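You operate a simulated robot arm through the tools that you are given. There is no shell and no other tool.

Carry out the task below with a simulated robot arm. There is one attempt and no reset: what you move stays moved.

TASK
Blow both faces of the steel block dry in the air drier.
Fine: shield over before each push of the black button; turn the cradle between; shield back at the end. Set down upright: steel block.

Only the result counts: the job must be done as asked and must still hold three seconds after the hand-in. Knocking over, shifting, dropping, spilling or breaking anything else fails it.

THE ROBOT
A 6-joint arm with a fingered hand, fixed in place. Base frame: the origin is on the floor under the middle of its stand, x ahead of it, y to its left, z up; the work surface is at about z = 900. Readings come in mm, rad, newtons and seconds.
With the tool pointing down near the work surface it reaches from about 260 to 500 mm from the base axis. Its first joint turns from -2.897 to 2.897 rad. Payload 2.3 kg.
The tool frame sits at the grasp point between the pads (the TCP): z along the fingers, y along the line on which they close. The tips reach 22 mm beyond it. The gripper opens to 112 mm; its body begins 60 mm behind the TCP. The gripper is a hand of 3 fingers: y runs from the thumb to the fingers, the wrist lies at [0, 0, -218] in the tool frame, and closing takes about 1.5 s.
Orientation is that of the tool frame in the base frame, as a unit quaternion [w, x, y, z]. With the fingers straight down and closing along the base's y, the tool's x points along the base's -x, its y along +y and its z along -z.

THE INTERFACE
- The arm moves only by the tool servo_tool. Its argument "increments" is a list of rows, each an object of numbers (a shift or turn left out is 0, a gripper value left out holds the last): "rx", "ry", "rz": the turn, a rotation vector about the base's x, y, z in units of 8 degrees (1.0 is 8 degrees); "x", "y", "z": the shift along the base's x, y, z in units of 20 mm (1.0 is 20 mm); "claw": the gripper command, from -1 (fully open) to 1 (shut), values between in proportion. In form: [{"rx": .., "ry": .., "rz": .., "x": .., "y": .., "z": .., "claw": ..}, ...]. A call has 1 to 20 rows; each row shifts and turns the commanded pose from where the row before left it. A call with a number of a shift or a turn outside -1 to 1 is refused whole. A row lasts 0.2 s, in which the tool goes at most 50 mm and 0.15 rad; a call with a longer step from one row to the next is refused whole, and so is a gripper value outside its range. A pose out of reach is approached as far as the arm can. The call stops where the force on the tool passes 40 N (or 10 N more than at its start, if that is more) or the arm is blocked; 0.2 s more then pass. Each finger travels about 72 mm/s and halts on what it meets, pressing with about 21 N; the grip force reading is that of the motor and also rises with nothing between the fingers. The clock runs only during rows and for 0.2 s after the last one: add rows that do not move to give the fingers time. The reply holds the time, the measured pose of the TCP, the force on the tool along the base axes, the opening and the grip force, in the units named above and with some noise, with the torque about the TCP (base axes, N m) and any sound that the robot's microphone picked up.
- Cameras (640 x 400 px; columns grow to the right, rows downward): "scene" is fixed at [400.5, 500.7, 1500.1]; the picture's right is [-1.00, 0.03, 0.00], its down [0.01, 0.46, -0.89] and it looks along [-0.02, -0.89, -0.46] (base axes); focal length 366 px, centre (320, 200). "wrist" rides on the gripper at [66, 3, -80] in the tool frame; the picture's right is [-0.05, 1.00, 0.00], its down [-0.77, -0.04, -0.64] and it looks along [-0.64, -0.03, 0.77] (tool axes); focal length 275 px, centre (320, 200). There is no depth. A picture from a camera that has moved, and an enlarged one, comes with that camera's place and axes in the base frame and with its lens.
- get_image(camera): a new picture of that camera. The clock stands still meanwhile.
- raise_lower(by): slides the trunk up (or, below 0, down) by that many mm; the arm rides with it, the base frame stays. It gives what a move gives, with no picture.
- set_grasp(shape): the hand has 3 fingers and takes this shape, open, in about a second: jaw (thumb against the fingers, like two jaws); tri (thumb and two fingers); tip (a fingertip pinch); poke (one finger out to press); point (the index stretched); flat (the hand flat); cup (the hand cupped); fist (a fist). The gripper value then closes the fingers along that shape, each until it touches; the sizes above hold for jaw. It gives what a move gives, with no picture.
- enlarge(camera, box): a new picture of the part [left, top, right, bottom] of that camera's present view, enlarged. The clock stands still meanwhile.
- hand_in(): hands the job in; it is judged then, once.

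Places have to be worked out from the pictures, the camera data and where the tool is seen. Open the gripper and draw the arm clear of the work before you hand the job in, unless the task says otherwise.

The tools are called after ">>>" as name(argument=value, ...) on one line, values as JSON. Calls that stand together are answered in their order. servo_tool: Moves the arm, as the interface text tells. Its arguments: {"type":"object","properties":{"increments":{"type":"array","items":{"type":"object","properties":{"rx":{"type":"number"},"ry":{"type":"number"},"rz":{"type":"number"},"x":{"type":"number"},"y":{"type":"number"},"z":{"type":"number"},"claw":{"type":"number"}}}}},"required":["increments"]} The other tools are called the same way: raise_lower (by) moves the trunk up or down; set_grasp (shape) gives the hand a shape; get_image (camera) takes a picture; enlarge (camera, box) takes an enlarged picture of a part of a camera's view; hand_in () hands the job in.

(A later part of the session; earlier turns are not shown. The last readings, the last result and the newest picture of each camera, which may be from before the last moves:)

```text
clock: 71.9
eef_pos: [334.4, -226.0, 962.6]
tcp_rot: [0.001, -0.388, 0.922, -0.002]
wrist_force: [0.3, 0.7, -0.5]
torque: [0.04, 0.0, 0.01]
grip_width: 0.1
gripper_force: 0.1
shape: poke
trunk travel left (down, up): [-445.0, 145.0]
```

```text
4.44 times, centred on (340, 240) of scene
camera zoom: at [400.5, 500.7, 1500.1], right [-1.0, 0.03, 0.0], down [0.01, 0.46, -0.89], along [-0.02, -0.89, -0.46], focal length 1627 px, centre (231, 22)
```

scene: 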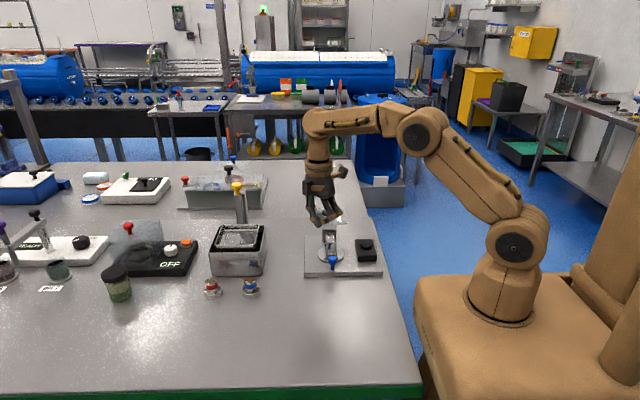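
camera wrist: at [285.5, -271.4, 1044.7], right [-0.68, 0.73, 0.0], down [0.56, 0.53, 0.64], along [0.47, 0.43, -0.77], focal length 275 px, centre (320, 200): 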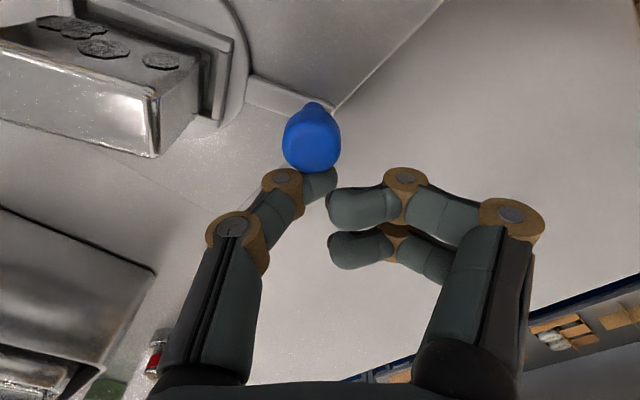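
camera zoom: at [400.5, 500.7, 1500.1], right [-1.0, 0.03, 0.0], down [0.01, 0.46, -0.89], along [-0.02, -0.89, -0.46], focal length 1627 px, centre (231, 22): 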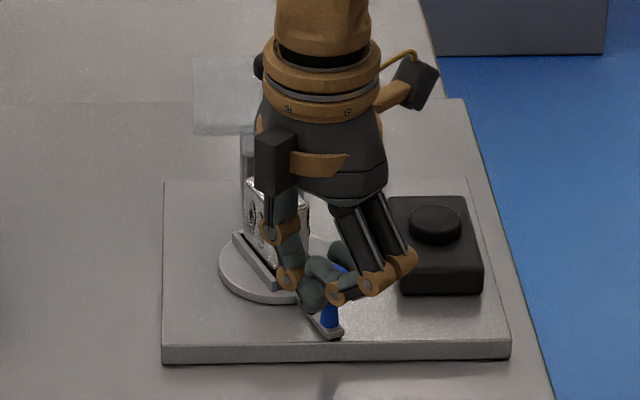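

The cradle follows and is now at about 113°, and the block's wet marks are visible. I'll continue along the arc toward 146°.

>>> servo_tool(increments=[{"x": -0.4095, "y": -0.2175}, {"x": -0.3755, "y": -0.273}, {"x": -0.3335, "y": -0.322}, {"x": -0.2855, "y": -0.3655}, {}])

>>> get_image(camera="wrist")

>>> enlarge(camera="scene", box=[290, 195, 390, 285])

```text
clock: 73.1
eef_pos: [305.7, -248.9, 962.5]
tcp_rot: [0.0, -0.389, 0.921, 0.0]
wrist_force: [0.2, 0.2, -0.2]
torque: [-0.02, 0.0, -0.01]
grip_width: 0.0
gripper_force: 0.0
shape: poke
trunk travel left (down, up): [-445.0, 145.0]
```

```text
taken
camera wrist: at [257.4, -294.8, 1044.5], right [-0.68, 0.73, 0.0], down [0.56, 0.53, 0.64], along [0.47, 0.43, -0.77], focal length 275 px, centre (320, 200)
```

wrist: 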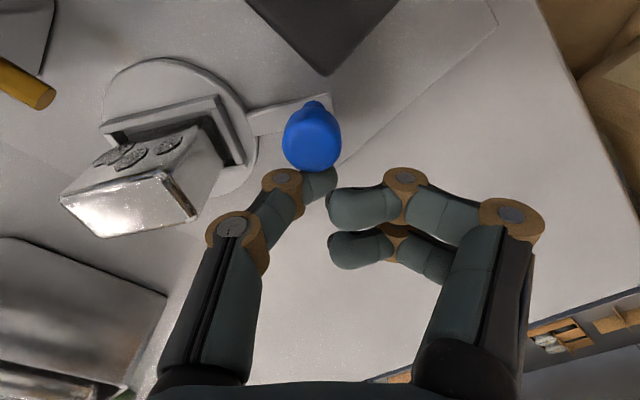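

```text
4.44 times, centred on (340, 240) of scene
camera zoom: at [400.5, 500.7, 1500.1], right [-1.0, 0.03, 0.0], down [0.01, 0.46, -0.89], along [-0.02, -0.89, -0.46], focal length 1627 px, centre (231, 22)
```

zoom: 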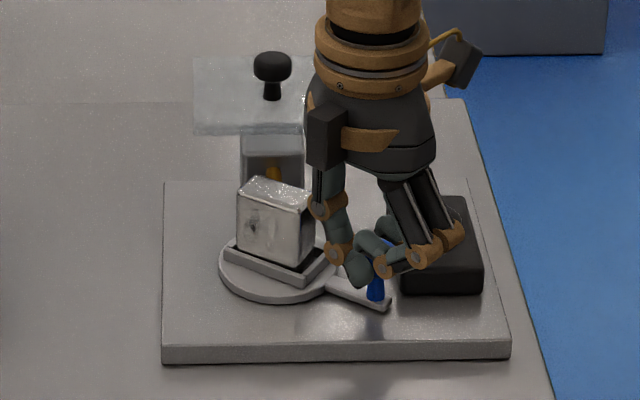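

The handle is at about 146° with negligible force. I'll continue carefully in shorter pieces, since the handle end is approaching the button box.

>>> servo_tool(increments=[{"x": -0.232, "y": -0.402}, {"x": -0.174, "y": -0.43}, {}])

>>> get_image(camera="wrist")

>>> enlarge(camera="scene", box=[310, 215, 390, 285])

```text
clock: 73.9
eef_pos: [297.8, -265.4, 962.2]
tcp_rot: [0.0, -0.388, 0.922, -0.001]
wrist_force: [0.1, 0.4, -0.9]
torque: [-0.03, -0.01, -0.01]
grip_width: 0.0
gripper_force: 0.1
shape: poke
trunk travel left (down, up): [-445.0, 145.0]
```

```text
taken
camera wrist: at [249.5, -311.1, 1043.5], right [-0.68, 0.73, 0.0], down [0.56, 0.53, 0.64], along [0.47, 0.43, -0.77], focal length 275 px, centre (320, 200)
```

wrist: 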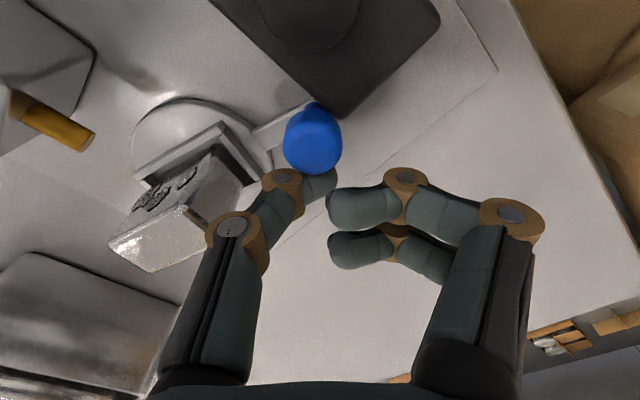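

```text
5.71 times, centred on (350, 250) of scene
camera zoom: at [400.5, 500.7, 1500.1], right [-1.0, 0.03, 0.0], down [0.01, 0.46, -0.89], along [-0.02, -0.89, -0.46], focal length 2092 px, centre (149, -86)
```

zoom: 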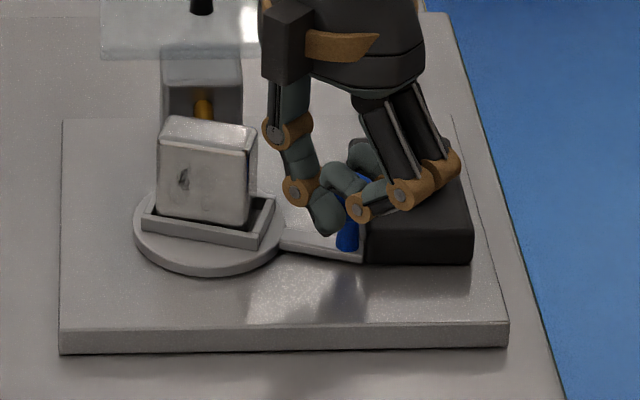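

The handle end is at the box corner, at about 162°. I'll advance in small steps to see whether it passes or stops.

>>> servo_tool(increments=[{"x": -0.05, "y": -0.2}, {}])

>>> servo_tool(increments=[{"x": -0.04, "y": -0.2}, {}])

>>> enlarge(camera="scene", box=[310, 215, 390, 285])

>>> get_image(camera="wrist")

```text
clock: 74.5
eef_pos: [298.0, -268.9, 962.5]
tcp_rot: [0.0, -0.389, 0.921, -0.001]
wrist_force: [-0.3, -0.2, -0.4]
torque: [0.01, 0.02, 0.0]
grip_width: 0.0
gripper_force: 0.0
shape: poke
trunk travel left (down, up): [-445.0, 145.0]
```

```text
clock: 75.1
eef_pos: [296.4, -273.3, 962.5]
tcp_rot: [0.0, -0.388, 0.922, 0.0]
wrist_force: [0.2, 0.4, -1.2]
torque: [0.0, 0.0, 0.03]
grip_width: 0.0
gripper_force: 0.1
shape: poke
trunk travel left (down, up): [-445.0, 145.0]
```

```text
5.71 times, centred on (350, 250) of scene
camera zoom: at [400.5, 500.7, 1500.1], right [-1.0, 0.03, 0.0], down [0.01, 0.46, -0.89], along [-0.02, -0.89, -0.46], focal length 2092 px, centre (149, -86)
```

zoom: 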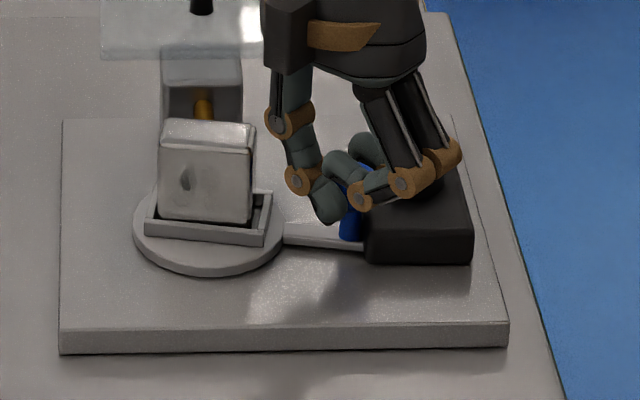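

```text
taken
camera wrist: at [247.9, -319.1, 1043.8], right [-0.68, 0.73, 0.0], down [0.56, 0.53, 0.64], along [0.47, 0.43, -0.77], focal length 275 px, centre (320, 200)
```

wrist: 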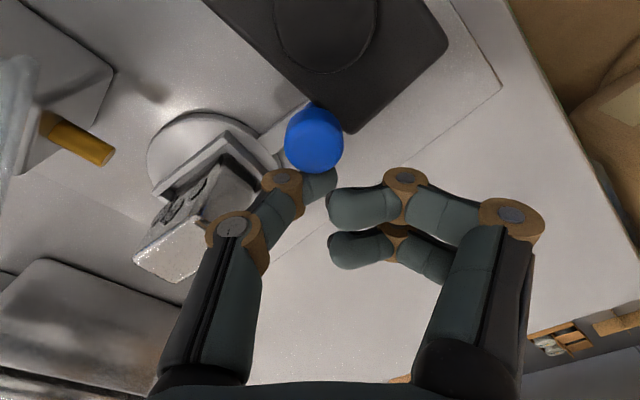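

The handle passes the box with no force, so nothing blocks it; it's at about 171°. I'll finish the last degrees, keeping the thumb clear of the block.

>>> servo_tool(increments=[{"x": -0.08, "y": -0.16}, {"x": -0.07, "y": -0.18}, {}])

>>> enlarge(camera="scene", box=[310, 215, 390, 285])

>>> get_image(camera="wrist")

```text
clock: 75.9
eef_pos: [293.2, -279.7, 963.2]
tcp_rot: [0.0, -0.389, 0.921, -0.002]
wrist_force: [-0.2, -0.4, -0.5]
torque: [0.0, -0.02, 0.01]
grip_width: 0.2
gripper_force: 0.1
shape: poke
trunk travel left (down, up): [-445.0, 145.0]
```

```text
5.71 times, centred on (350, 250) of scene
camera zoom: at [400.5, 500.7, 1500.1], right [-1.0, 0.03, 0.0], down [0.01, 0.46, -0.89], along [-0.02, -0.89, -0.46], focal length 2092 px, centre (149, -86)
```

zoom: 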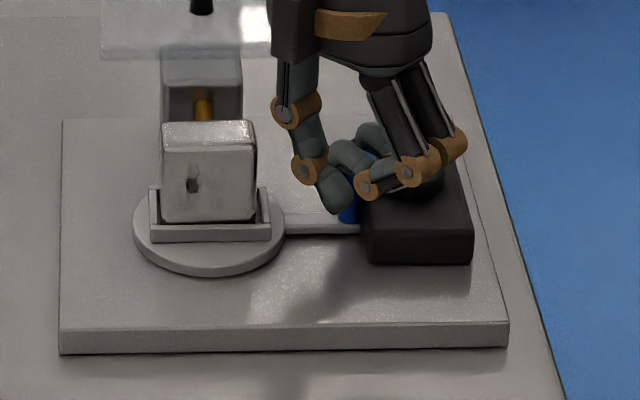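

```text
taken
camera wrist: at [244.3, -326.4, 1044.4], right [-0.68, 0.73, 0.0], down [0.56, 0.53, 0.64], along [0.47, 0.43, -0.77], focal length 275 px, centre (320, 200)
```

wrist: 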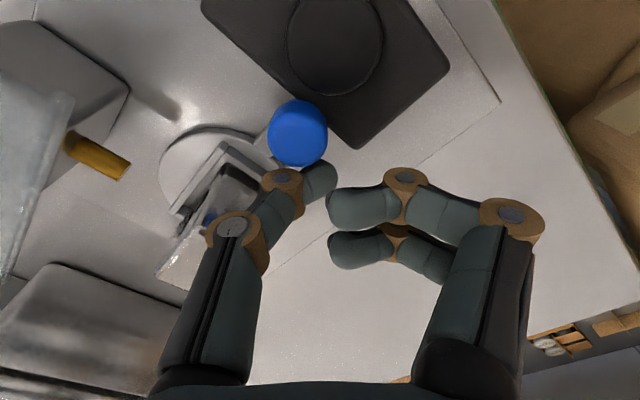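

The cradle is at 180°: the front wall is square in the scene view and the ball is at about (284, -302). I'll rise clear of the knob and check the cradle with nothing in the way.

>>> servo_tool(increments=[{"z": 1, "x": -0.05, "y": 0.1}, {"z": 1}, {"z": 1}, {}])

>>> raise_lower(by=100)

>>> enlarge(camera="scene", box=[310, 205, 390, 285])

>>> get_image(camera="wrist")

```text
clock: 76.9
eef_pos: [292.6, -280.4, 1025.2]
tcp_rot: [0.001, -0.388, 0.922, -0.001]
wrist_force: [-0.3, -0.6, -0.1]
torque: [-0.01, 0.0, 0.01]
grip_width: 0.4
gripper_force: 0.1
shape: poke
trunk travel left (down, up): [-445.0, 145.0]
```

```text
clock: 78.2
eef_pos: [293.3, -279.4, 1122.6]
tcp_rot: [0.0, -0.388, 0.921, 0.0]
wrist_force: [0.1, -0.5, -1.1]
torque: [-0.02, 0.01, 0.02]
grip_width: 0.2
gripper_force: 0.1
shape: poke
trunk travel left (down, up): [-545.0, 45.0]
```

```text
5.00 times, centred on (350, 245) of scene
camera zoom: at [400.5, 500.7, 1500.1], right [-1.0, 0.03, 0.0], down [0.01, 0.46, -0.89], along [-0.02, -0.89, -0.46], focal length 1830 px, centre (170, -25)
```

zoom: 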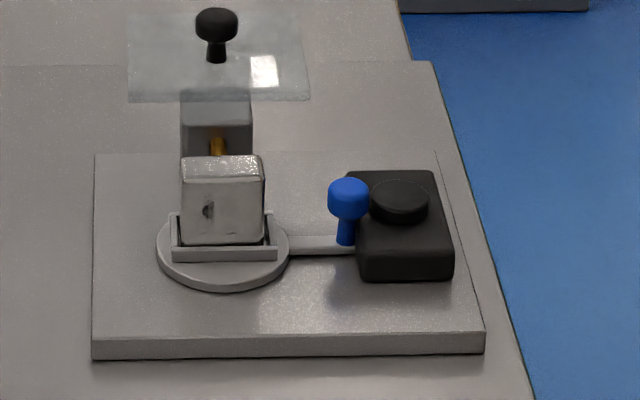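

```text
taken
camera wrist: at [244.4, -325.5, 1204.8], right [-0.68, 0.73, 0.0], down [0.56, 0.53, 0.64], along [0.47, 0.43, -0.77], focal length 275 px, centre (320, 200)
```

wrist: 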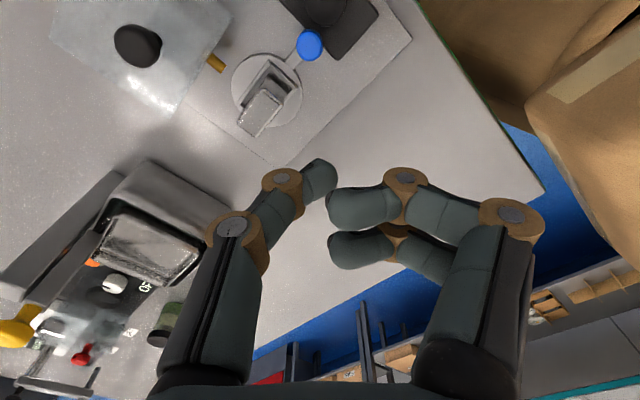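

The cradle is close to 180°. I'll measure its exact angle from above with an enlarged wrist view.

>>> enlarge(camera="wrist", box=[215, 10, 355, 150])

>>> enlarge(camera="scene", box=[335, 235, 385, 268])

```text
2.86 times, centred on (285, 80) of wrist
camera zoom: at [244.4, -325.5, 1204.8], right [-0.68, 0.73, 0.0], down [0.56, 0.53, 0.64], along [0.47, 0.43, -0.77], focal length 786 px, centre (420, 543)
```

zoom: 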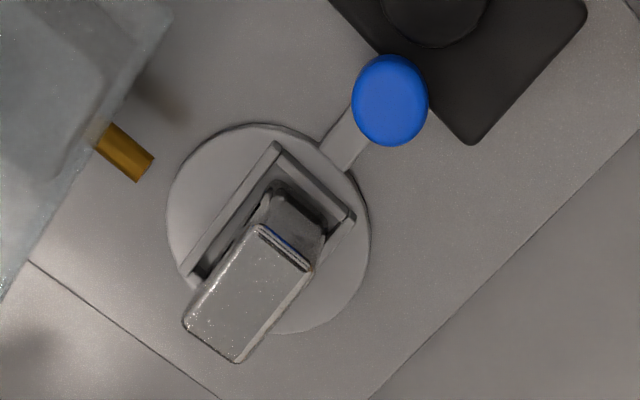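

```text
12.12 times, centred on (360, 252) of scene
camera zoom: at [400.5, 500.7, 1500.1], right [-1.0, 0.03, 0.0], down [0.01, 0.46, -0.89], along [-0.02, -0.89, -0.46], focal length 4437 px, centre (-165, -424)
```

zoom: 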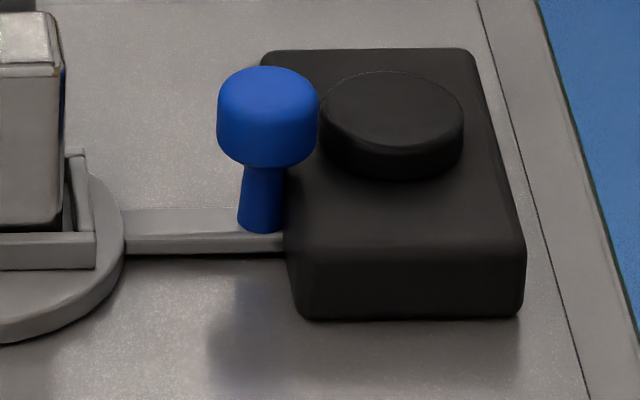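

The cradle is at 180° (±2°). Now the shield: I'll turn the hand to yaw -90° (thumb from the -x side) while moving toward the -x side of the shield, staying high.

>>> servo_tool(increments=[{"rz": -1, "y": -0.1}, {"rz": -1, "y": -0.15}, {"rz": -1, "y": -0.15}, {"rz": -1, "y": -0.15}, {"rz": -1, "y": -0.15}, {"rz": -1, "y": -0.15}, {"rz": -1, "y": -0.15}, {"rz": -1, "y": -0.15, "z": -0.2}, {"rz": -1, "y": -0.15, "z": -0.2}, {"rz": -1, "y": -0.15, "z": -0.2}, {"rz": -1, "y": -0.15, "z": -0.2}, {"rz": -1, "y": -0.15, "z": -0.2}, {"rz": -1, "y": -0.15, "z": -0.2}, {"rz": -1, "y": -0.15, "z": -0.2}, {"rz": -1, "y": -0.15, "z": -0.2}, {"rz": -1, "y": -0.15, "z": -0.2}, {"rz": -1, "y": -0.15, "z": -0.2}, {}])

>>> get_image(camera="wrist")

```text
clock: 82.0
eef_pos: [290.8, -328.7, 1083.9]
tcp_rot: [0.0, 0.71, 0.705, -0.002]
wrist_force: [-0.7, -0.2, 0.3]
torque: [-0.02, -0.02, 0.0]
grip_width: 0.0
gripper_force: 0.0
shape: poke
trunk travel left (down, up): [-545.0, 45.0]
```

```text
taken
camera wrist: at [296.4, -264.0, 1164.9], right [1.0, -0.05, 0.0], down [-0.04, -0.77, 0.64], along [-0.04, -0.63, -0.77], focal length 275 px, centre (320, 200)
```

wrist: 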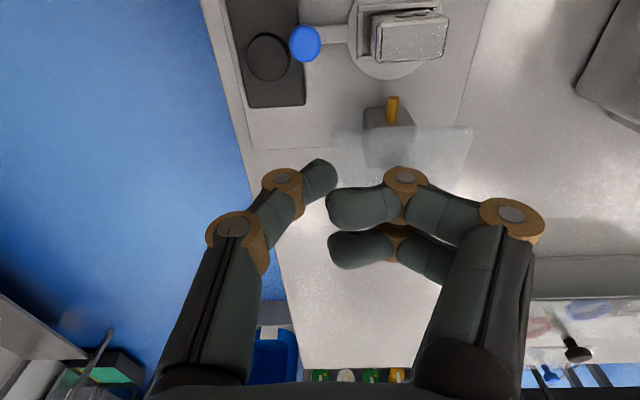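

Yaw -90° is reached. I'll tilt 16° outward and move to the -x/-y side behind the shield knob.

>>> servo_tool(increments=[{"y": -0.83, "x": 0.1, "z": -0.4, "rx": -0.302, "ry": -0.262}, {"y": -0.83, "x": 0.1, "z": -0.4, "rx": -0.302, "ry": -0.262}, {"y": -0.83, "x": 0.1, "z": -0.5, "rx": -0.302, "ry": -0.262}, {"y": -0.83, "x": 0.1, "z": -0.5, "rx": -0.302, "ry": -0.262}, {"y": -0.83, "z": -0.5, "rx": -0.302, "ry": -0.262}, {}])

>>> get_image(camera="wrist")

>>> enlarge(camera="scene", box=[280, 140, 400, 260])

```text
clock: 83.4
eef_pos: [299.6, -412.3, 1038.3]
tcp_rot: [0.139, 0.703, 0.698, -0.01]
wrist_force: [0.2, 0.3, 0.5]
torque: [0.03, 0.0, -0.02]
grip_width: 0.0
gripper_force: 0.2
shape: poke
trunk travel left (down, up): [-545.0, 45.0]
```

```text
taken
camera wrist: at [288.9, -331.0, 1102.9], right [0.98, -0.03, 0.19], down [-0.17, -0.62, 0.77], along [0.09, -0.78, -0.61], focal length 275 px, centre (320, 200)
```

wrist: 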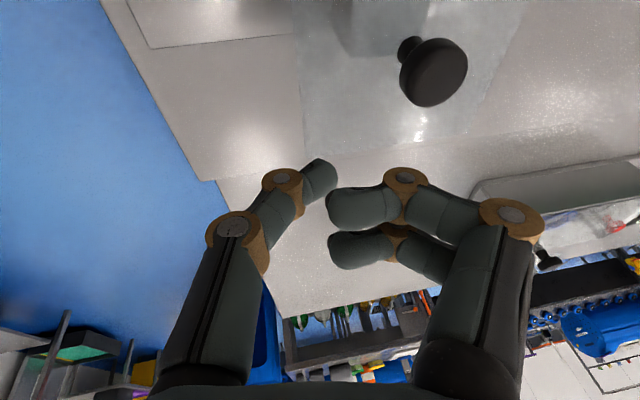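

```text
3.33 times, centred on (340, 200) of scene
camera zoom: at [400.5, 500.7, 1500.1], right [-1.0, 0.03, 0.0], down [0.01, 0.46, -0.89], along [-0.02, -0.89, -0.46], focal length 1220 px, centre (253, 200)
```

zoom: 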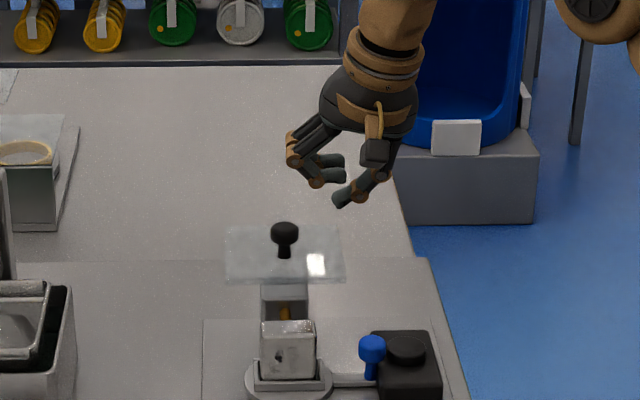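

The hand is at (300, -412, 1038), and the knob is at about (349, -384, 1010). I'll move +x until the thumb is behind the knob, then lower slightly.

>>> servo_tool(increments=[{"x": 0.85}, {"x": 0.85}, {"x": 0.8}, {"z": -0.4}, {"z": -0.4}, {}])

>>> get_image(camera="wrist")

>>> enlarge(camera="scene", box=[280, 140, 400, 260])

```text
clock: 84.8
eef_pos: [347.0, -410.5, 1020.9]
tcp_rot: [0.139, 0.702, 0.699, -0.01]
wrist_force: [0.2, 0.5, 1.2]
torque: [-0.02, 0.05, -0.02]
grip_width: 0.0
gripper_force: 0.0
shape: poke
out of reach, approached as far as the arm can: row 3
trunk travel left (down, up): [-545.0, 45.0]
```

```text
taken
camera wrist: at [337.1, -327.6, 1085.8], right [0.98, -0.03, 0.19], down [-0.17, -0.62, 0.76], along [0.09, -0.78, -0.62], focal length 275 px, centre (320, 200)
```

wrist: 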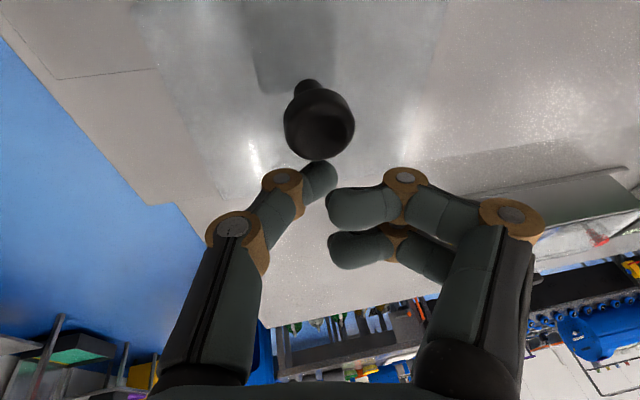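

```text
3.33 times, centred on (340, 200) of scene
camera zoom: at [400.5, 500.7, 1500.1], right [-1.0, 0.03, 0.0], down [0.01, 0.46, -0.89], along [-0.02, -0.89, -0.46], focal length 1220 px, centre (253, 200)
```

zoom: 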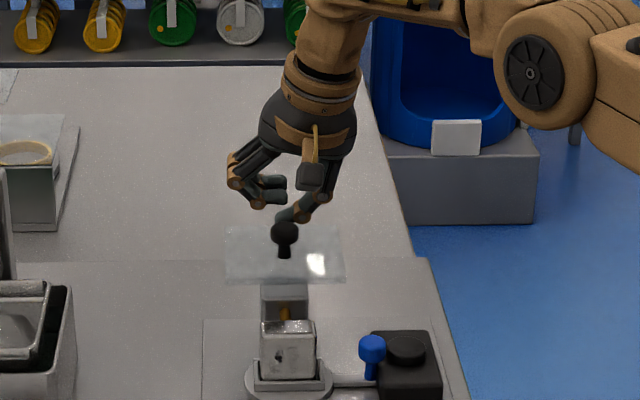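

The thumb tip is right behind the black knob. I'll push gently in +y and see whether the shield slides.

>>> servo_tool(increments=[{"y": 0.4}, {"y": 0.4}, {"y": 0.4}, {"y": 0.4}, {}])

>>> get_image(camera="wrist")

>>> enlarge(camera="scene", box=[280, 160, 400, 280])

```text
clock: 86.0
eef_pos: [347.6, -376.5, 1021.3]
tcp_rot: [0.14, 0.703, 0.698, -0.01]
wrist_force: [0.5, 0.0, 0.1]
torque: [-0.04, 0.0, -0.01]
grip_width: 0.0
gripper_force: 0.1
shape: poke
trunk travel left (down, up): [-545.0, 45.0]
```

```text
taken
camera wrist: at [337.8, -296.3, 1087.0], right [0.98, -0.03, 0.19], down [-0.17, -0.62, 0.76], along [0.09, -0.78, -0.62], focal length 275 px, centre (320, 200)
```

wrist: 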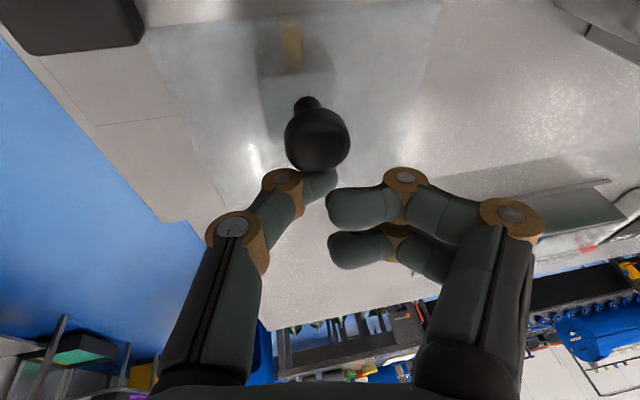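

```text
3.33 times, centred on (340, 220) of scene
camera zoom: at [400.5, 500.7, 1500.1], right [-1.0, 0.03, 0.0], down [0.01, 0.46, -0.89], along [-0.02, -0.89, -0.46], focal length 1220 px, centre (253, 133)
```

zoom: 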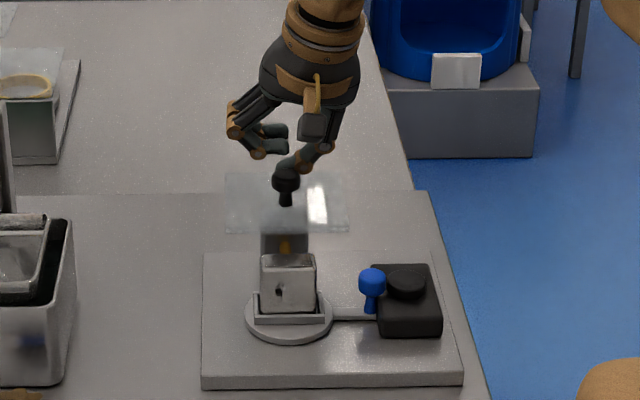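

The shield slides freely along +y. I'll push it another 50 mm.

>>> servo_tool(increments=[{"y": 0.5}, {"y": 0.5}, {"y": 0.5}, {"y": 0.5}, {"y": 0.5}, {}])

>>> get_image(camera="wrist")

>>> enlarge(camera="scene", box=[280, 160, 400, 280])

```text
clock: 87.4
eef_pos: [350.0, -351.3, 1033.2]
tcp_rot: [0.136, 0.702, 0.699, -0.004]
wrist_force: [-0.3, 0.3, -0.2]
torque: [-0.02, -0.02, -0.05]
grip_width: 0.0
gripper_force: 0.0
shape: poke
out of reach, approached as far as the arm can: row 3, 4, 5
trunk travel left (down, up): [-545.0, 45.0]
```

```text
taken
camera wrist: at [339.8, -270.7, 1099.7], right [0.98, -0.03, 0.2], down [-0.17, -0.63, 0.76], along [0.1, -0.78, -0.62], focal length 275 px, centre (320, 200)
```

wrist: 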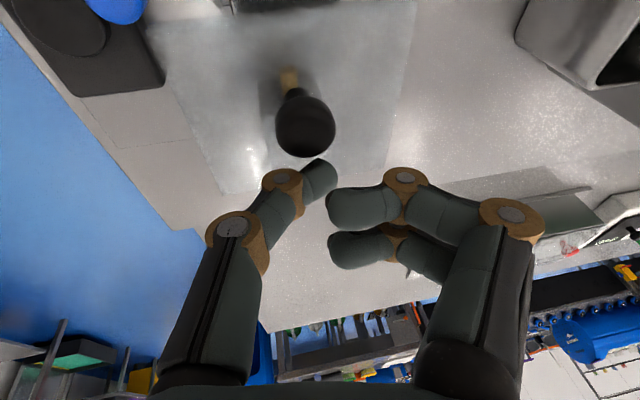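

```text
3.33 times, centred on (340, 220) of scene
camera zoom: at [400.5, 500.7, 1500.1], right [-1.0, 0.03, 0.0], down [0.01, 0.46, -0.89], along [-0.02, -0.89, -0.46], focal length 1220 px, centre (253, 133)
```

zoom: 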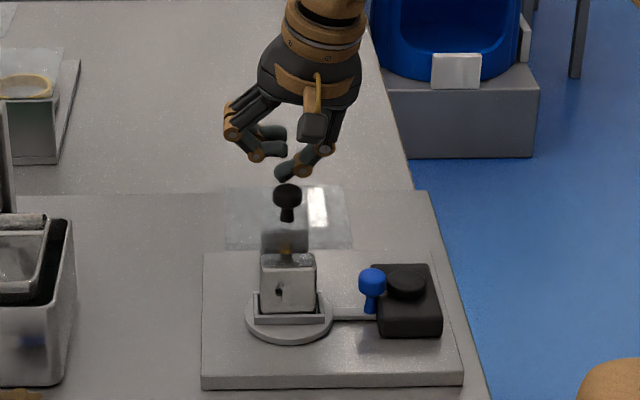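

I hit the inner limit because of the tilt, and the thumb rose off the knob (knob now at y≈-336). I'll halve the tilt, step back behind the knob, and lower again.

>>> servo_tool(increments=[{"y": -0.5, "rx": 0.375, "ry": 0.33}, {"rx": 0.375, "ry": 0.33}, {"z": -0.3}, {"z": -0.3}, {}])

>>> get_image(camera="wrist")

```text
clock: 88.6
eef_pos: [350.0, -361.4, 1021.6]
tcp_rot: [0.069, 0.708, 0.703, -0.005]
wrist_force: [-0.7, 0.8, 0.0]
torque: [0.0, 0.01, -0.01]
grip_width: 0.0
gripper_force: 0.1
shape: poke
trunk travel left (down, up): [-545.0, 45.0]
```

```text
taken
camera wrist: at [345.8, -286.8, 1096.0], right [0.99, -0.05, 0.09], down [-0.1, -0.7, 0.71], along [0.03, -0.71, -0.7], focal length 275 px, centre (320, 200)
```

wrist: 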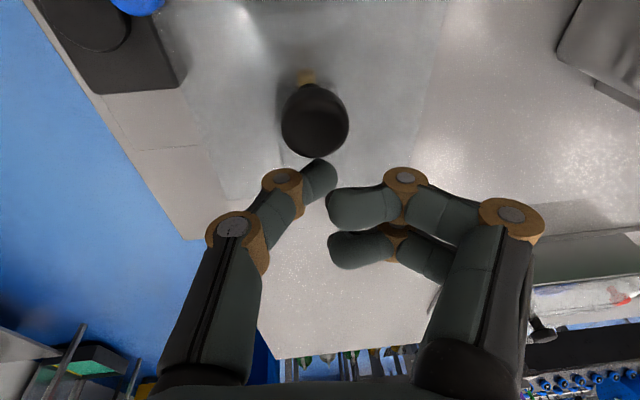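

The thumb is behind the knob again at the right height. I'll continue pushing +y by about 40 mm.

>>> servo_tool(increments=[{"y": 0.4}, {"y": 0.4}, {"y": 0.4}, {"y": 0.4}, {"y": 0.4}, {}])

>>> get_image(camera="wrist")

>>> enlarge(camera="scene", box=[280, 160, 400, 280])

```text
clock: 90.0
eef_pos: [349.4, -321.3, 1021.6]
tcp_rot: [0.069, 0.707, 0.704, -0.005]
wrist_force: [-0.9, -0.1, 0.0]
torque: [0.0, 0.0, 0.01]
grip_width: 0.0
gripper_force: 0.1
shape: poke
trunk travel left (down, up): [-545.0, 45.0]
```

```text
taken
camera wrist: at [345.2, -247.6, 1095.3], right [0.99, -0.05, 0.09], down [-0.1, -0.7, 0.71], along [0.03, -0.71, -0.7], focal length 275 px, centre (320, 200)
```

wrist: 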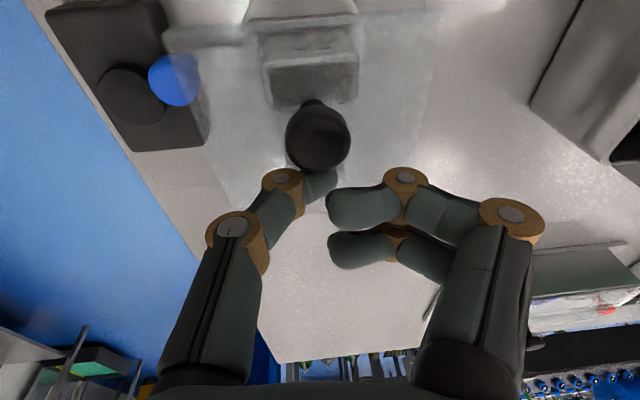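

```text
3.33 times, centred on (340, 220) of scene
camera zoom: at [400.5, 500.7, 1500.1], right [-1.0, 0.03, 0.0], down [0.01, 0.46, -0.89], along [-0.02, -0.89, -0.46], focal length 1220 px, centre (253, 133)
```

zoom: 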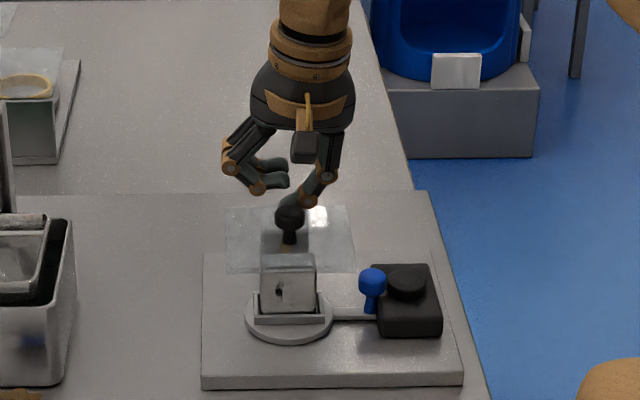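

The shield now covers the block, with the knob at about y=-303, directly above it. I'll push a few more millimetres gently to feel for its end stop.

>>> servo_tool(increments=[{"y": 0.2}, {}])

>>> servo_tool(increments=[{"y": 0.2}, {}])

>>> get_image(camera="wrist")

>>> enlarge(camera="scene", box=[280, 160, 400, 280])

```text
clock: 90.6
eef_pos: [348.4, -317.9, 1022.9]
tcp_rot: [0.07, 0.707, 0.704, -0.006]
wrist_force: [-0.3, -0.4, 0.4]
torque: [-0.02, -0.01, -0.01]
grip_width: 0.0
gripper_force: 0.1
shape: poke
trunk travel left (down, up): [-545.0, 45.0]
```

```text
clock: 91.2
eef_pos: [349.2, -314.0, 1022.1]
tcp_rot: [0.069, 0.707, 0.703, -0.005]
wrist_force: [-1.0, -0.1, -1.6]
torque: [-0.01, 0.01, -0.01]
grip_width: 0.3
gripper_force: 0.0
shape: poke
trunk travel left (down, up): [-545.0, 45.0]
```

```text
taken
camera wrist: at [345.2, -239.0, 1095.8], right [0.99, -0.05, 0.09], down [-0.1, -0.7, 0.71], along [0.03, -0.71, -0.7], focal length 275 px, centre (320, 200)
```

wrist: 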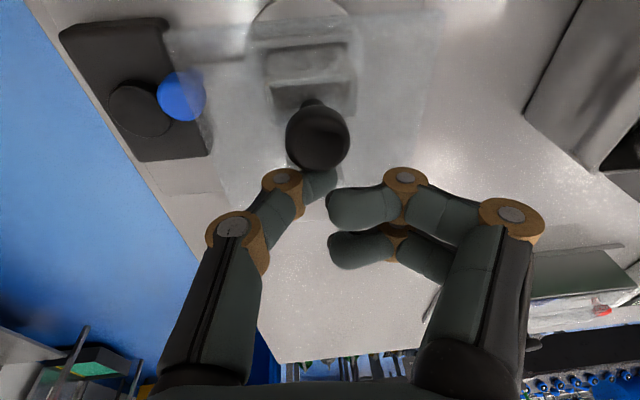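

```text
3.33 times, centred on (340, 220) of scene
camera zoom: at [400.5, 500.7, 1500.1], right [-1.0, 0.03, 0.0], down [0.01, 0.46, -0.89], along [-0.02, -0.89, -0.46], focal length 1220 px, centre (253, 133)
```

zoom: 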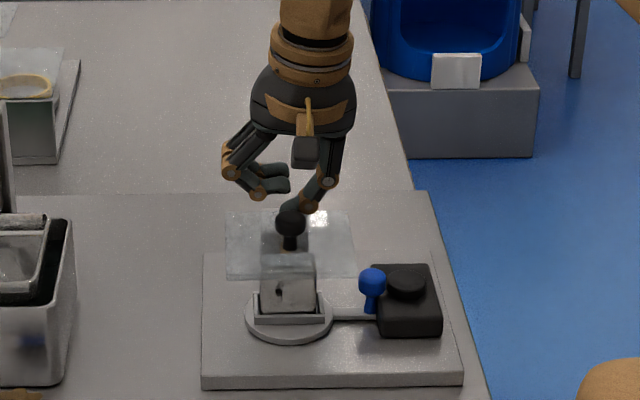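

No stop yet; the knob is at about y=-295. I'll keep pushing in small steps until the end stop is felt.

>>> servo_tool(increments=[{"y": 0.25}, {"y": 0.25}, {}])

>>> servo_tool(increments=[{"y": 0.25}, {"y": 0.25}, {}])

>>> get_image(camera="wrist")

>>> enlarge(camera="scene", box=[280, 160, 400, 280])

```text
clock: 92.0
eef_pos: [348.4, -305.3, 1022.1]
tcp_rot: [0.067, 0.708, 0.703, -0.003]
wrist_force: [-0.4, -5.3, -1.1]
torque: [-0.07, 0.02, 0.0]
grip_width: 0.0
gripper_force: 0.1
shape: poke
trunk travel left (down, up): [-545.0, 45.0]
```

```text
clock: 92.8
eef_pos: [349.3, -302.9, 1023.6]
tcp_rot: [0.065, 0.708, 0.704, 0.001]
wrist_force: [-5.3, -34.1, 0.3]
torque: [-0.48, 0.07, -0.03]
grip_width: 0.1
gripper_force: 0.1
shape: poke
trunk travel left (down, up): [-545.0, 45.0]
```

```text
taken
camera wrist: at [345.9, -230.7, 1098.2], right [0.99, -0.05, 0.1], down [-0.1, -0.71, 0.7], along [0.04, -0.7, -0.71], focal length 275 px, centre (320, 200)
```

wrist: 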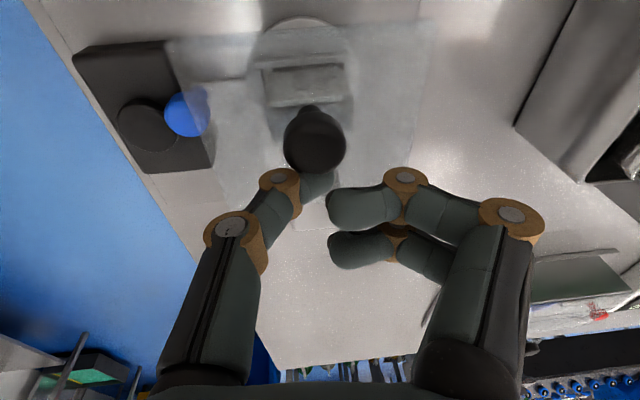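

```text
3.33 times, centred on (340, 220) of scene
camera zoom: at [400.5, 500.7, 1500.1], right [-1.0, 0.03, 0.0], down [0.01, 0.46, -0.89], along [-0.02, -0.89, -0.46], focal length 1220 px, centre (253, 133)
```

zoom: 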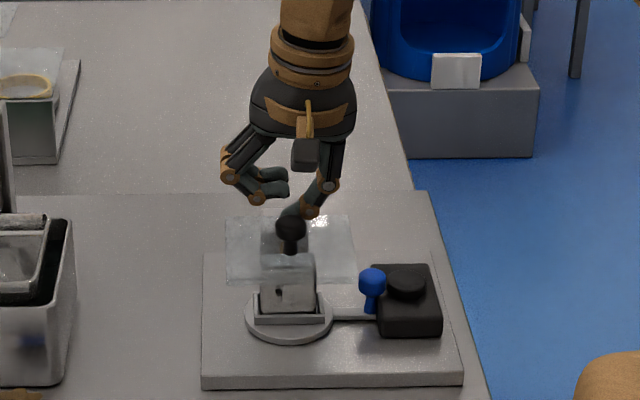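

The end stop is reached: force rose to 34 N and the plate did not move, so the shield is fully over. I'll back off right away and rise clear.

>>> servo_tool(increments=[{"y": -0.5}, {"y": -0.3}, {"z": 0.8}, {"z": 1}, {"z": 1}, {}])

>>> enlarge(camera="scene", box=[280, 180, 400, 280])

```text
clock: 94.2
eef_pos: [349.3, -309.4, 1078.4]
tcp_rot: [0.069, 0.707, 0.704, -0.005]
wrist_force: [0.8, 0.3, -0.8]
torque: [-0.04, -0.02, 0.0]
grip_width: 0.0
gripper_force: 0.1
shape: poke
trunk travel left (down, up): [-545.0, 45.0]
```

```text
4.00 times, centred on (340, 230) of scene
camera zoom: at [400.5, 500.7, 1500.1], right [-1.0, 0.03, 0.0], down [0.01, 0.46, -0.89], along [-0.02, -0.89, -0.46], focal length 1464 px, centre (240, 80)
```

zoom: 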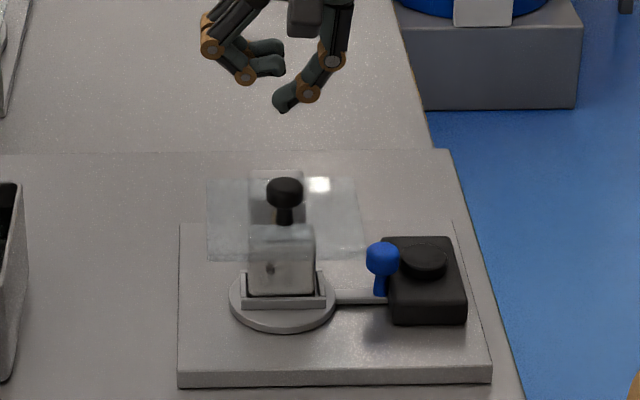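

The shield is fully over the block. Now I'll level the hand, turn to yaw 0 and move above the black button at about (252, -313).

>>> servo_tool(increments=[{"rx": 0.38, "ry": 0.32, "x": -0.4}, {"rx": 0.38, "ry": 0.32, "x": -0.4}, {"rz": 1, "x": -0.4}, {"rz": 1, "x": -0.4}, {"rz": 1, "x": -0.4}, {"rz": 1, "x": -0.4}, {"rz": 1, "x": -0.4}, {"rz": 1, "x": -0.4}, {"rz": 1, "x": -0.4}, {"rz": 1, "x": -0.4}, {"rz": 1, "x": -0.4}, {"rz": 1, "x": -0.4}, {"rz": 1, "y": -0.15}, {"rz": 0.3}, {}])

>>> get_image(camera="wrist")

```text
clock: 97.4
eef_pos: [253.4, -311.5, 1076.2]
tcp_rot: [0.0, -0.001, 1.0, 0.0]
wrist_force: [-0.5, 0.1, -0.1]
torque: [0.01, 0.0, 0.03]
grip_width: 0.0
gripper_force: 0.1
shape: poke
trunk travel left (down, up): [-545.0, 45.0]
```

```text
taken
camera wrist: at [187.4, -309.0, 1158.0], right [0.04, 1.0, 0.0], down [0.77, -0.03, 0.64], along [0.64, -0.03, -0.77], focal length 275 px, centre (320, 200)
```

wrist: 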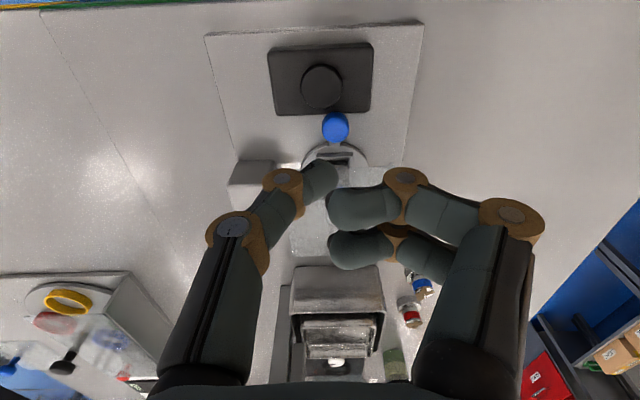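

The button is at about (256, -312) and the TCP is almost over it. I'll lower the trunk by 100 mm, then press down.

>>> raise_lower(by=-100)

>>> get_image(camera="wrist")

>>> enlarge(camera="scene", box=[300, 180, 420, 280])

```text
clock: 98.8
eef_pos: [253.5, -310.3, 975.9]
tcp_rot: [0.0, 0.0, 1.0, 0.0]
wrist_force: [0.0, -0.3, 0.6]
torque: [0.0, -0.02, 0.02]
grip_width: 0.0
gripper_force: 0.0
shape: poke
trunk travel left (down, up): [-445.0, 145.0]
```

```text
taken
camera wrist: at [187.3, -308.9, 1058.0], right [0.05, 1.0, 0.0], down [0.77, -0.04, 0.64], along [0.64, -0.03, -0.77], focal length 275 px, centre (320, 200)
```

wrist: 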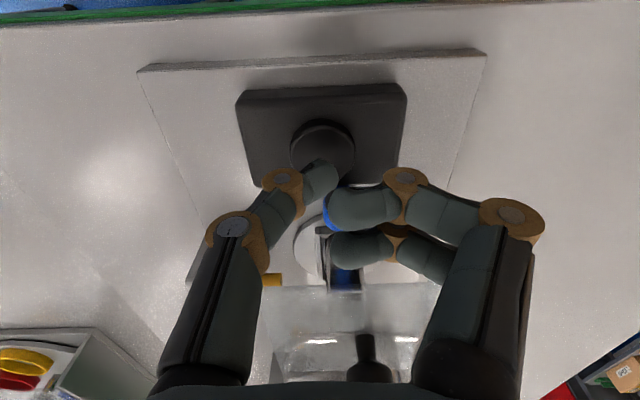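

```text
4.00 times, centred on (360, 230) of scene
camera zoom: at [400.5, 500.7, 1500.1], right [-1.0, 0.03, 0.0], down [0.01, 0.46, -0.89], along [-0.02, -0.89, -0.46], focal length 1464 px, centre (160, 80)
```

zoom: 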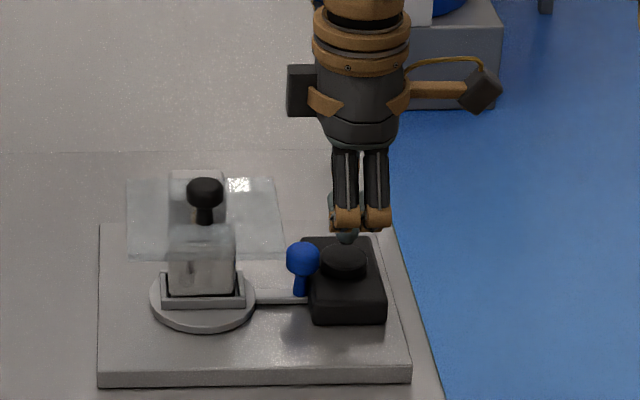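

The thumb tip is right above the button. I'll shift 4 mm away from the blue ball and descend in small steps until it presses.

>>> servo_tool(increments=[{"x": -0.2, "y": -0.05}, {"z": -0.5}, {"z": -0.25}, {}])

>>> servo_tool(increments=[{"z": -0.2}, {}])

>>> enlarge(camera="scene", box=[330, 205, 390, 270])

```text
clock: 99.8
eef_pos: [250.3, -311.0, 961.5]
tcp_rot: [0.001, -0.001, 1.0, 0.0]
wrist_force: [0.8, -1.2, 5.5]
torque: [0.0, -0.07, -0.01]
grip_width: 0.0
gripper_force: 0.1
shape: poke
trunk travel left (down, up): [-445.0, 145.0]
heard: click
```

```text
clock: 100.4
eef_pos: [248.1, -312.2, 959.1]
tcp_rot: [0.001, -0.001, 1.0, -0.002]
wrist_force: [3.0, -9.7, 32.4]
torque: [-0.1, -0.22, -0.06]
grip_width: 0.3
gripper_force: 0.0
shape: poke
trunk travel left (down, up): [-445.0, 145.0]
```

```text
6.15 times, centred on (360, 238) of scene
camera zoom: at [400.5, 500.7, 1500.1], right [-1.0, 0.03, 0.0], down [0.01, 0.46, -0.89], along [-0.02, -0.89, -0.46], focal length 2253 px, centre (74, -31)
```

zoom: 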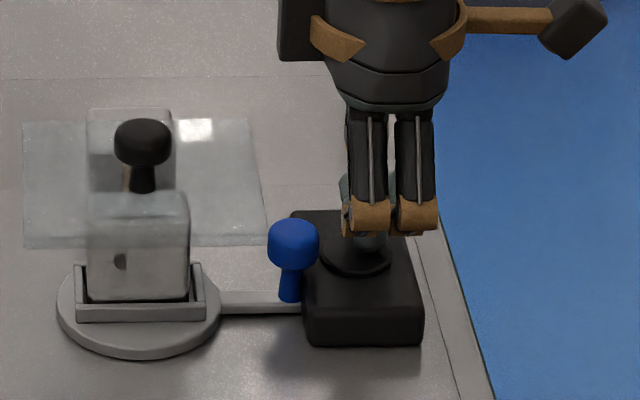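

A "click" was heard, so the button has been pushed. I'll release by rising and wait a bit, listening for the blow to finish.

>>> servo_tool(increments=[{"z": 0.5}, {"z": 0.5}, {}, {}, {}, {}, {}, {}, {}, {}])

>>> enlarge(camera="scene", box=[310, 195, 390, 275])

>>> get_image(camera="wrist")

```text
clock: 102.6
eef_pos: [250.3, -312.2, 977.6]
tcp_rot: [0.001, 0.0, 1.0, 0.0]
wrist_force: [-0.1, -0.3, 0.6]
torque: [0.0, -0.01, -0.03]
grip_width: 0.2
gripper_force: 0.0
shape: poke
trunk travel left (down, up): [-445.0, 145.0]
```

```text
5.00 times, centred on (350, 235) of scene
camera zoom: at [400.5, 500.7, 1500.1], right [-1.0, 0.03, 0.0], down [0.01, 0.46, -0.89], along [-0.02, -0.89, -0.46], focal length 1830 px, centre (170, 25)
```

zoom: 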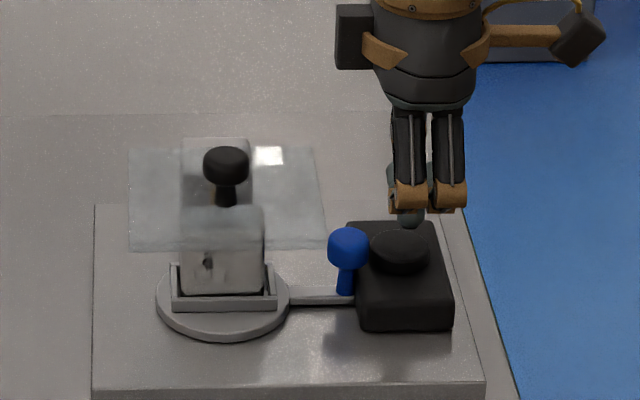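

```text
taken
camera wrist: at [183.7, -309.2, 1058.6], right [0.05, 1.0, 0.0], down [0.77, -0.04, 0.64], along [0.64, -0.03, -0.77], focal length 275 px, centre (320, 200)
```

wrist: 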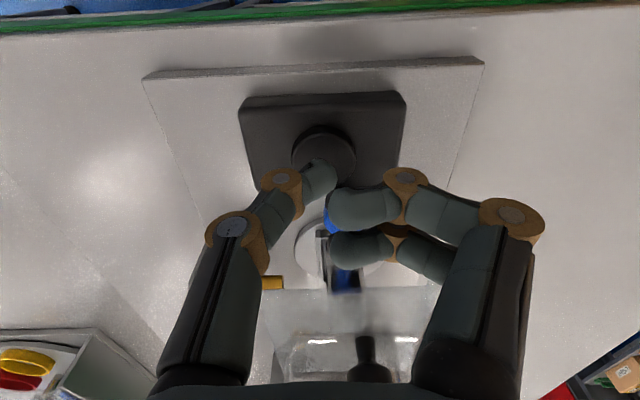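

No further sound, so the first push is complete. Now I'll take the shield back so the cradle can be turned safely: first raise the trunk by 100 mm.

>>> raise_lower(by=100)

>>> servo_tool(increments=[{"rz": -1, "x": 0.3, "y": 0.1}, {"rz": -1, "x": 0.4, "y": 0.2}, {"rz": -1, "x": 0.45, "y": 0.25}, {"rz": -1, "x": 0.45, "y": 0.25}, {"rz": -1, "x": 0.45, "y": 0.25}, {"rz": -1, "x": 0.45, "y": 0.25}, {"rz": -1, "x": 0.45, "y": 0.25}, {"rz": -1, "x": 0.45, "y": 0.25}, {"rz": -1, "x": 0.45, "y": 0.25}, {"rz": -1, "x": 0.45, "y": 0.25}, {"rz": -1, "x": 0.45, "y": 0.25}, {"rz": -0.25, "x": 0.25, "y": 0.15}, {}])

>>> get_image(camera="wrist")

>>> enlarge(camera="scene", box=[280, 160, 400, 280])

```text
clock: 103.9
eef_pos: [249.7, -312.7, 1077.2]
tcp_rot: [0.0, 0.0, 1.0, 0.0]
wrist_force: [-0.4, -0.1, -0.4]
torque: [-0.01, 0.03, 0.01]
grip_width: 0.0
gripper_force: 0.1
shape: poke
trunk travel left (down, up): [-545.0, 45.0]
```

```text
clock: 106.7
eef_pos: [349.5, -256.9, 1077.9]
tcp_rot: [0.0, 0.707, 0.707, 0.0]
wrist_force: [0.1, 0.2, 0.1]
torque: [-0.01, -0.02, 0.0]
grip_width: 0.1
gripper_force: 0.0
shape: poke
trunk travel left (down, up): [-545.0, 45.0]
```

```text
taken
camera wrist: at [352.6, -192.2, 1159.6], right [1.0, -0.05, 0.0], down [-0.04, -0.77, 0.64], along [-0.03, -0.64, -0.77], focal length 275 px, centre (320, 200)
```

wrist: 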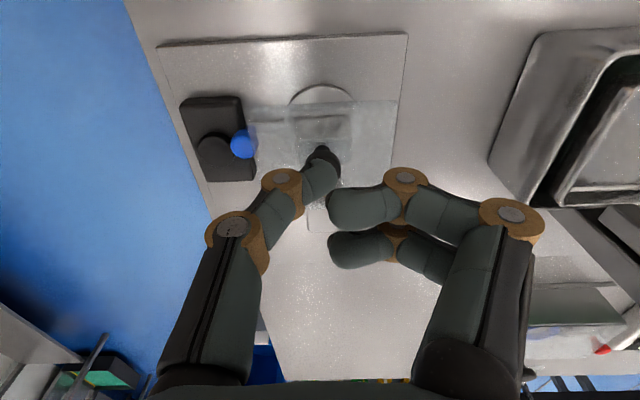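

```text
3.33 times, centred on (340, 220) of scene
camera zoom: at [400.5, 500.7, 1500.1], right [-1.0, 0.03, 0.0], down [0.01, 0.46, -0.89], along [-0.02, -0.89, -0.46], focal length 1220 px, centre (253, 133)
```

zoom: 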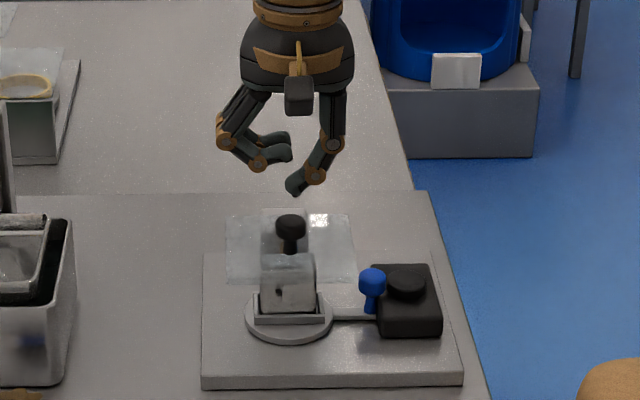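

The knob is at about y=-283. I'll step back 6 mm, descend on its +y side, and start pushing -y.

>>> servo_tool(increments=[{"y": 0.3}, {"z": -1}, {"z": -1}, {"z": -0.8}, {"y": -0.3}, {"y": -0.4}, {"y": -0.5}, {"y": -0.5}, {}])

>>> get_image(camera="wrist")

>>> enlarge(camera="scene", box=[280, 160, 400, 280])

```text
clock: 108.7
eef_pos: [348.8, -286.3, 1019.7]
tcp_rot: [0.0, 0.706, 0.708, 0.001]
wrist_force: [-0.1, 0.6, 0.4]
torque: [0.01, -0.03, 0.02]
grip_width: 0.2
gripper_force: 0.1
shape: poke
trunk travel left (down, up): [-545.0, 45.0]
```

```text
taken
camera wrist: at [353.0, -220.1, 1102.5], right [1.0, -0.05, 0.0], down [-0.04, -0.77, 0.64], along [-0.03, -0.64, -0.77], focal length 275 px, centre (320, 200)
```

wrist: 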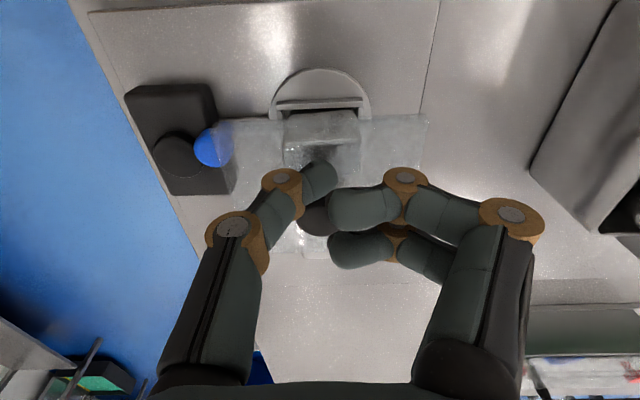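

```text
3.33 times, centred on (340, 220) of scene
camera zoom: at [400.5, 500.7, 1500.1], right [-1.0, 0.03, 0.0], down [0.01, 0.46, -0.89], along [-0.02, -0.89, -0.46], focal length 1220 px, centre (253, 133)
```

zoom: 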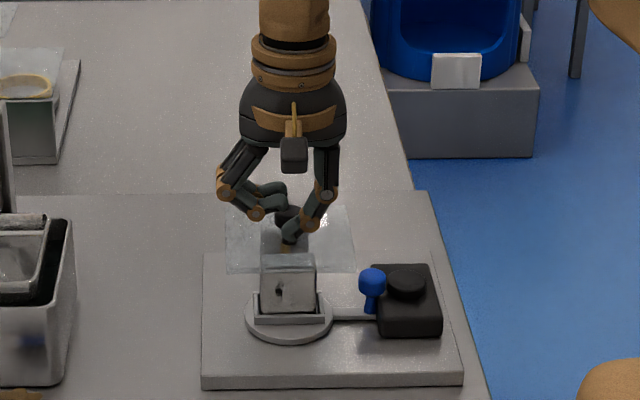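

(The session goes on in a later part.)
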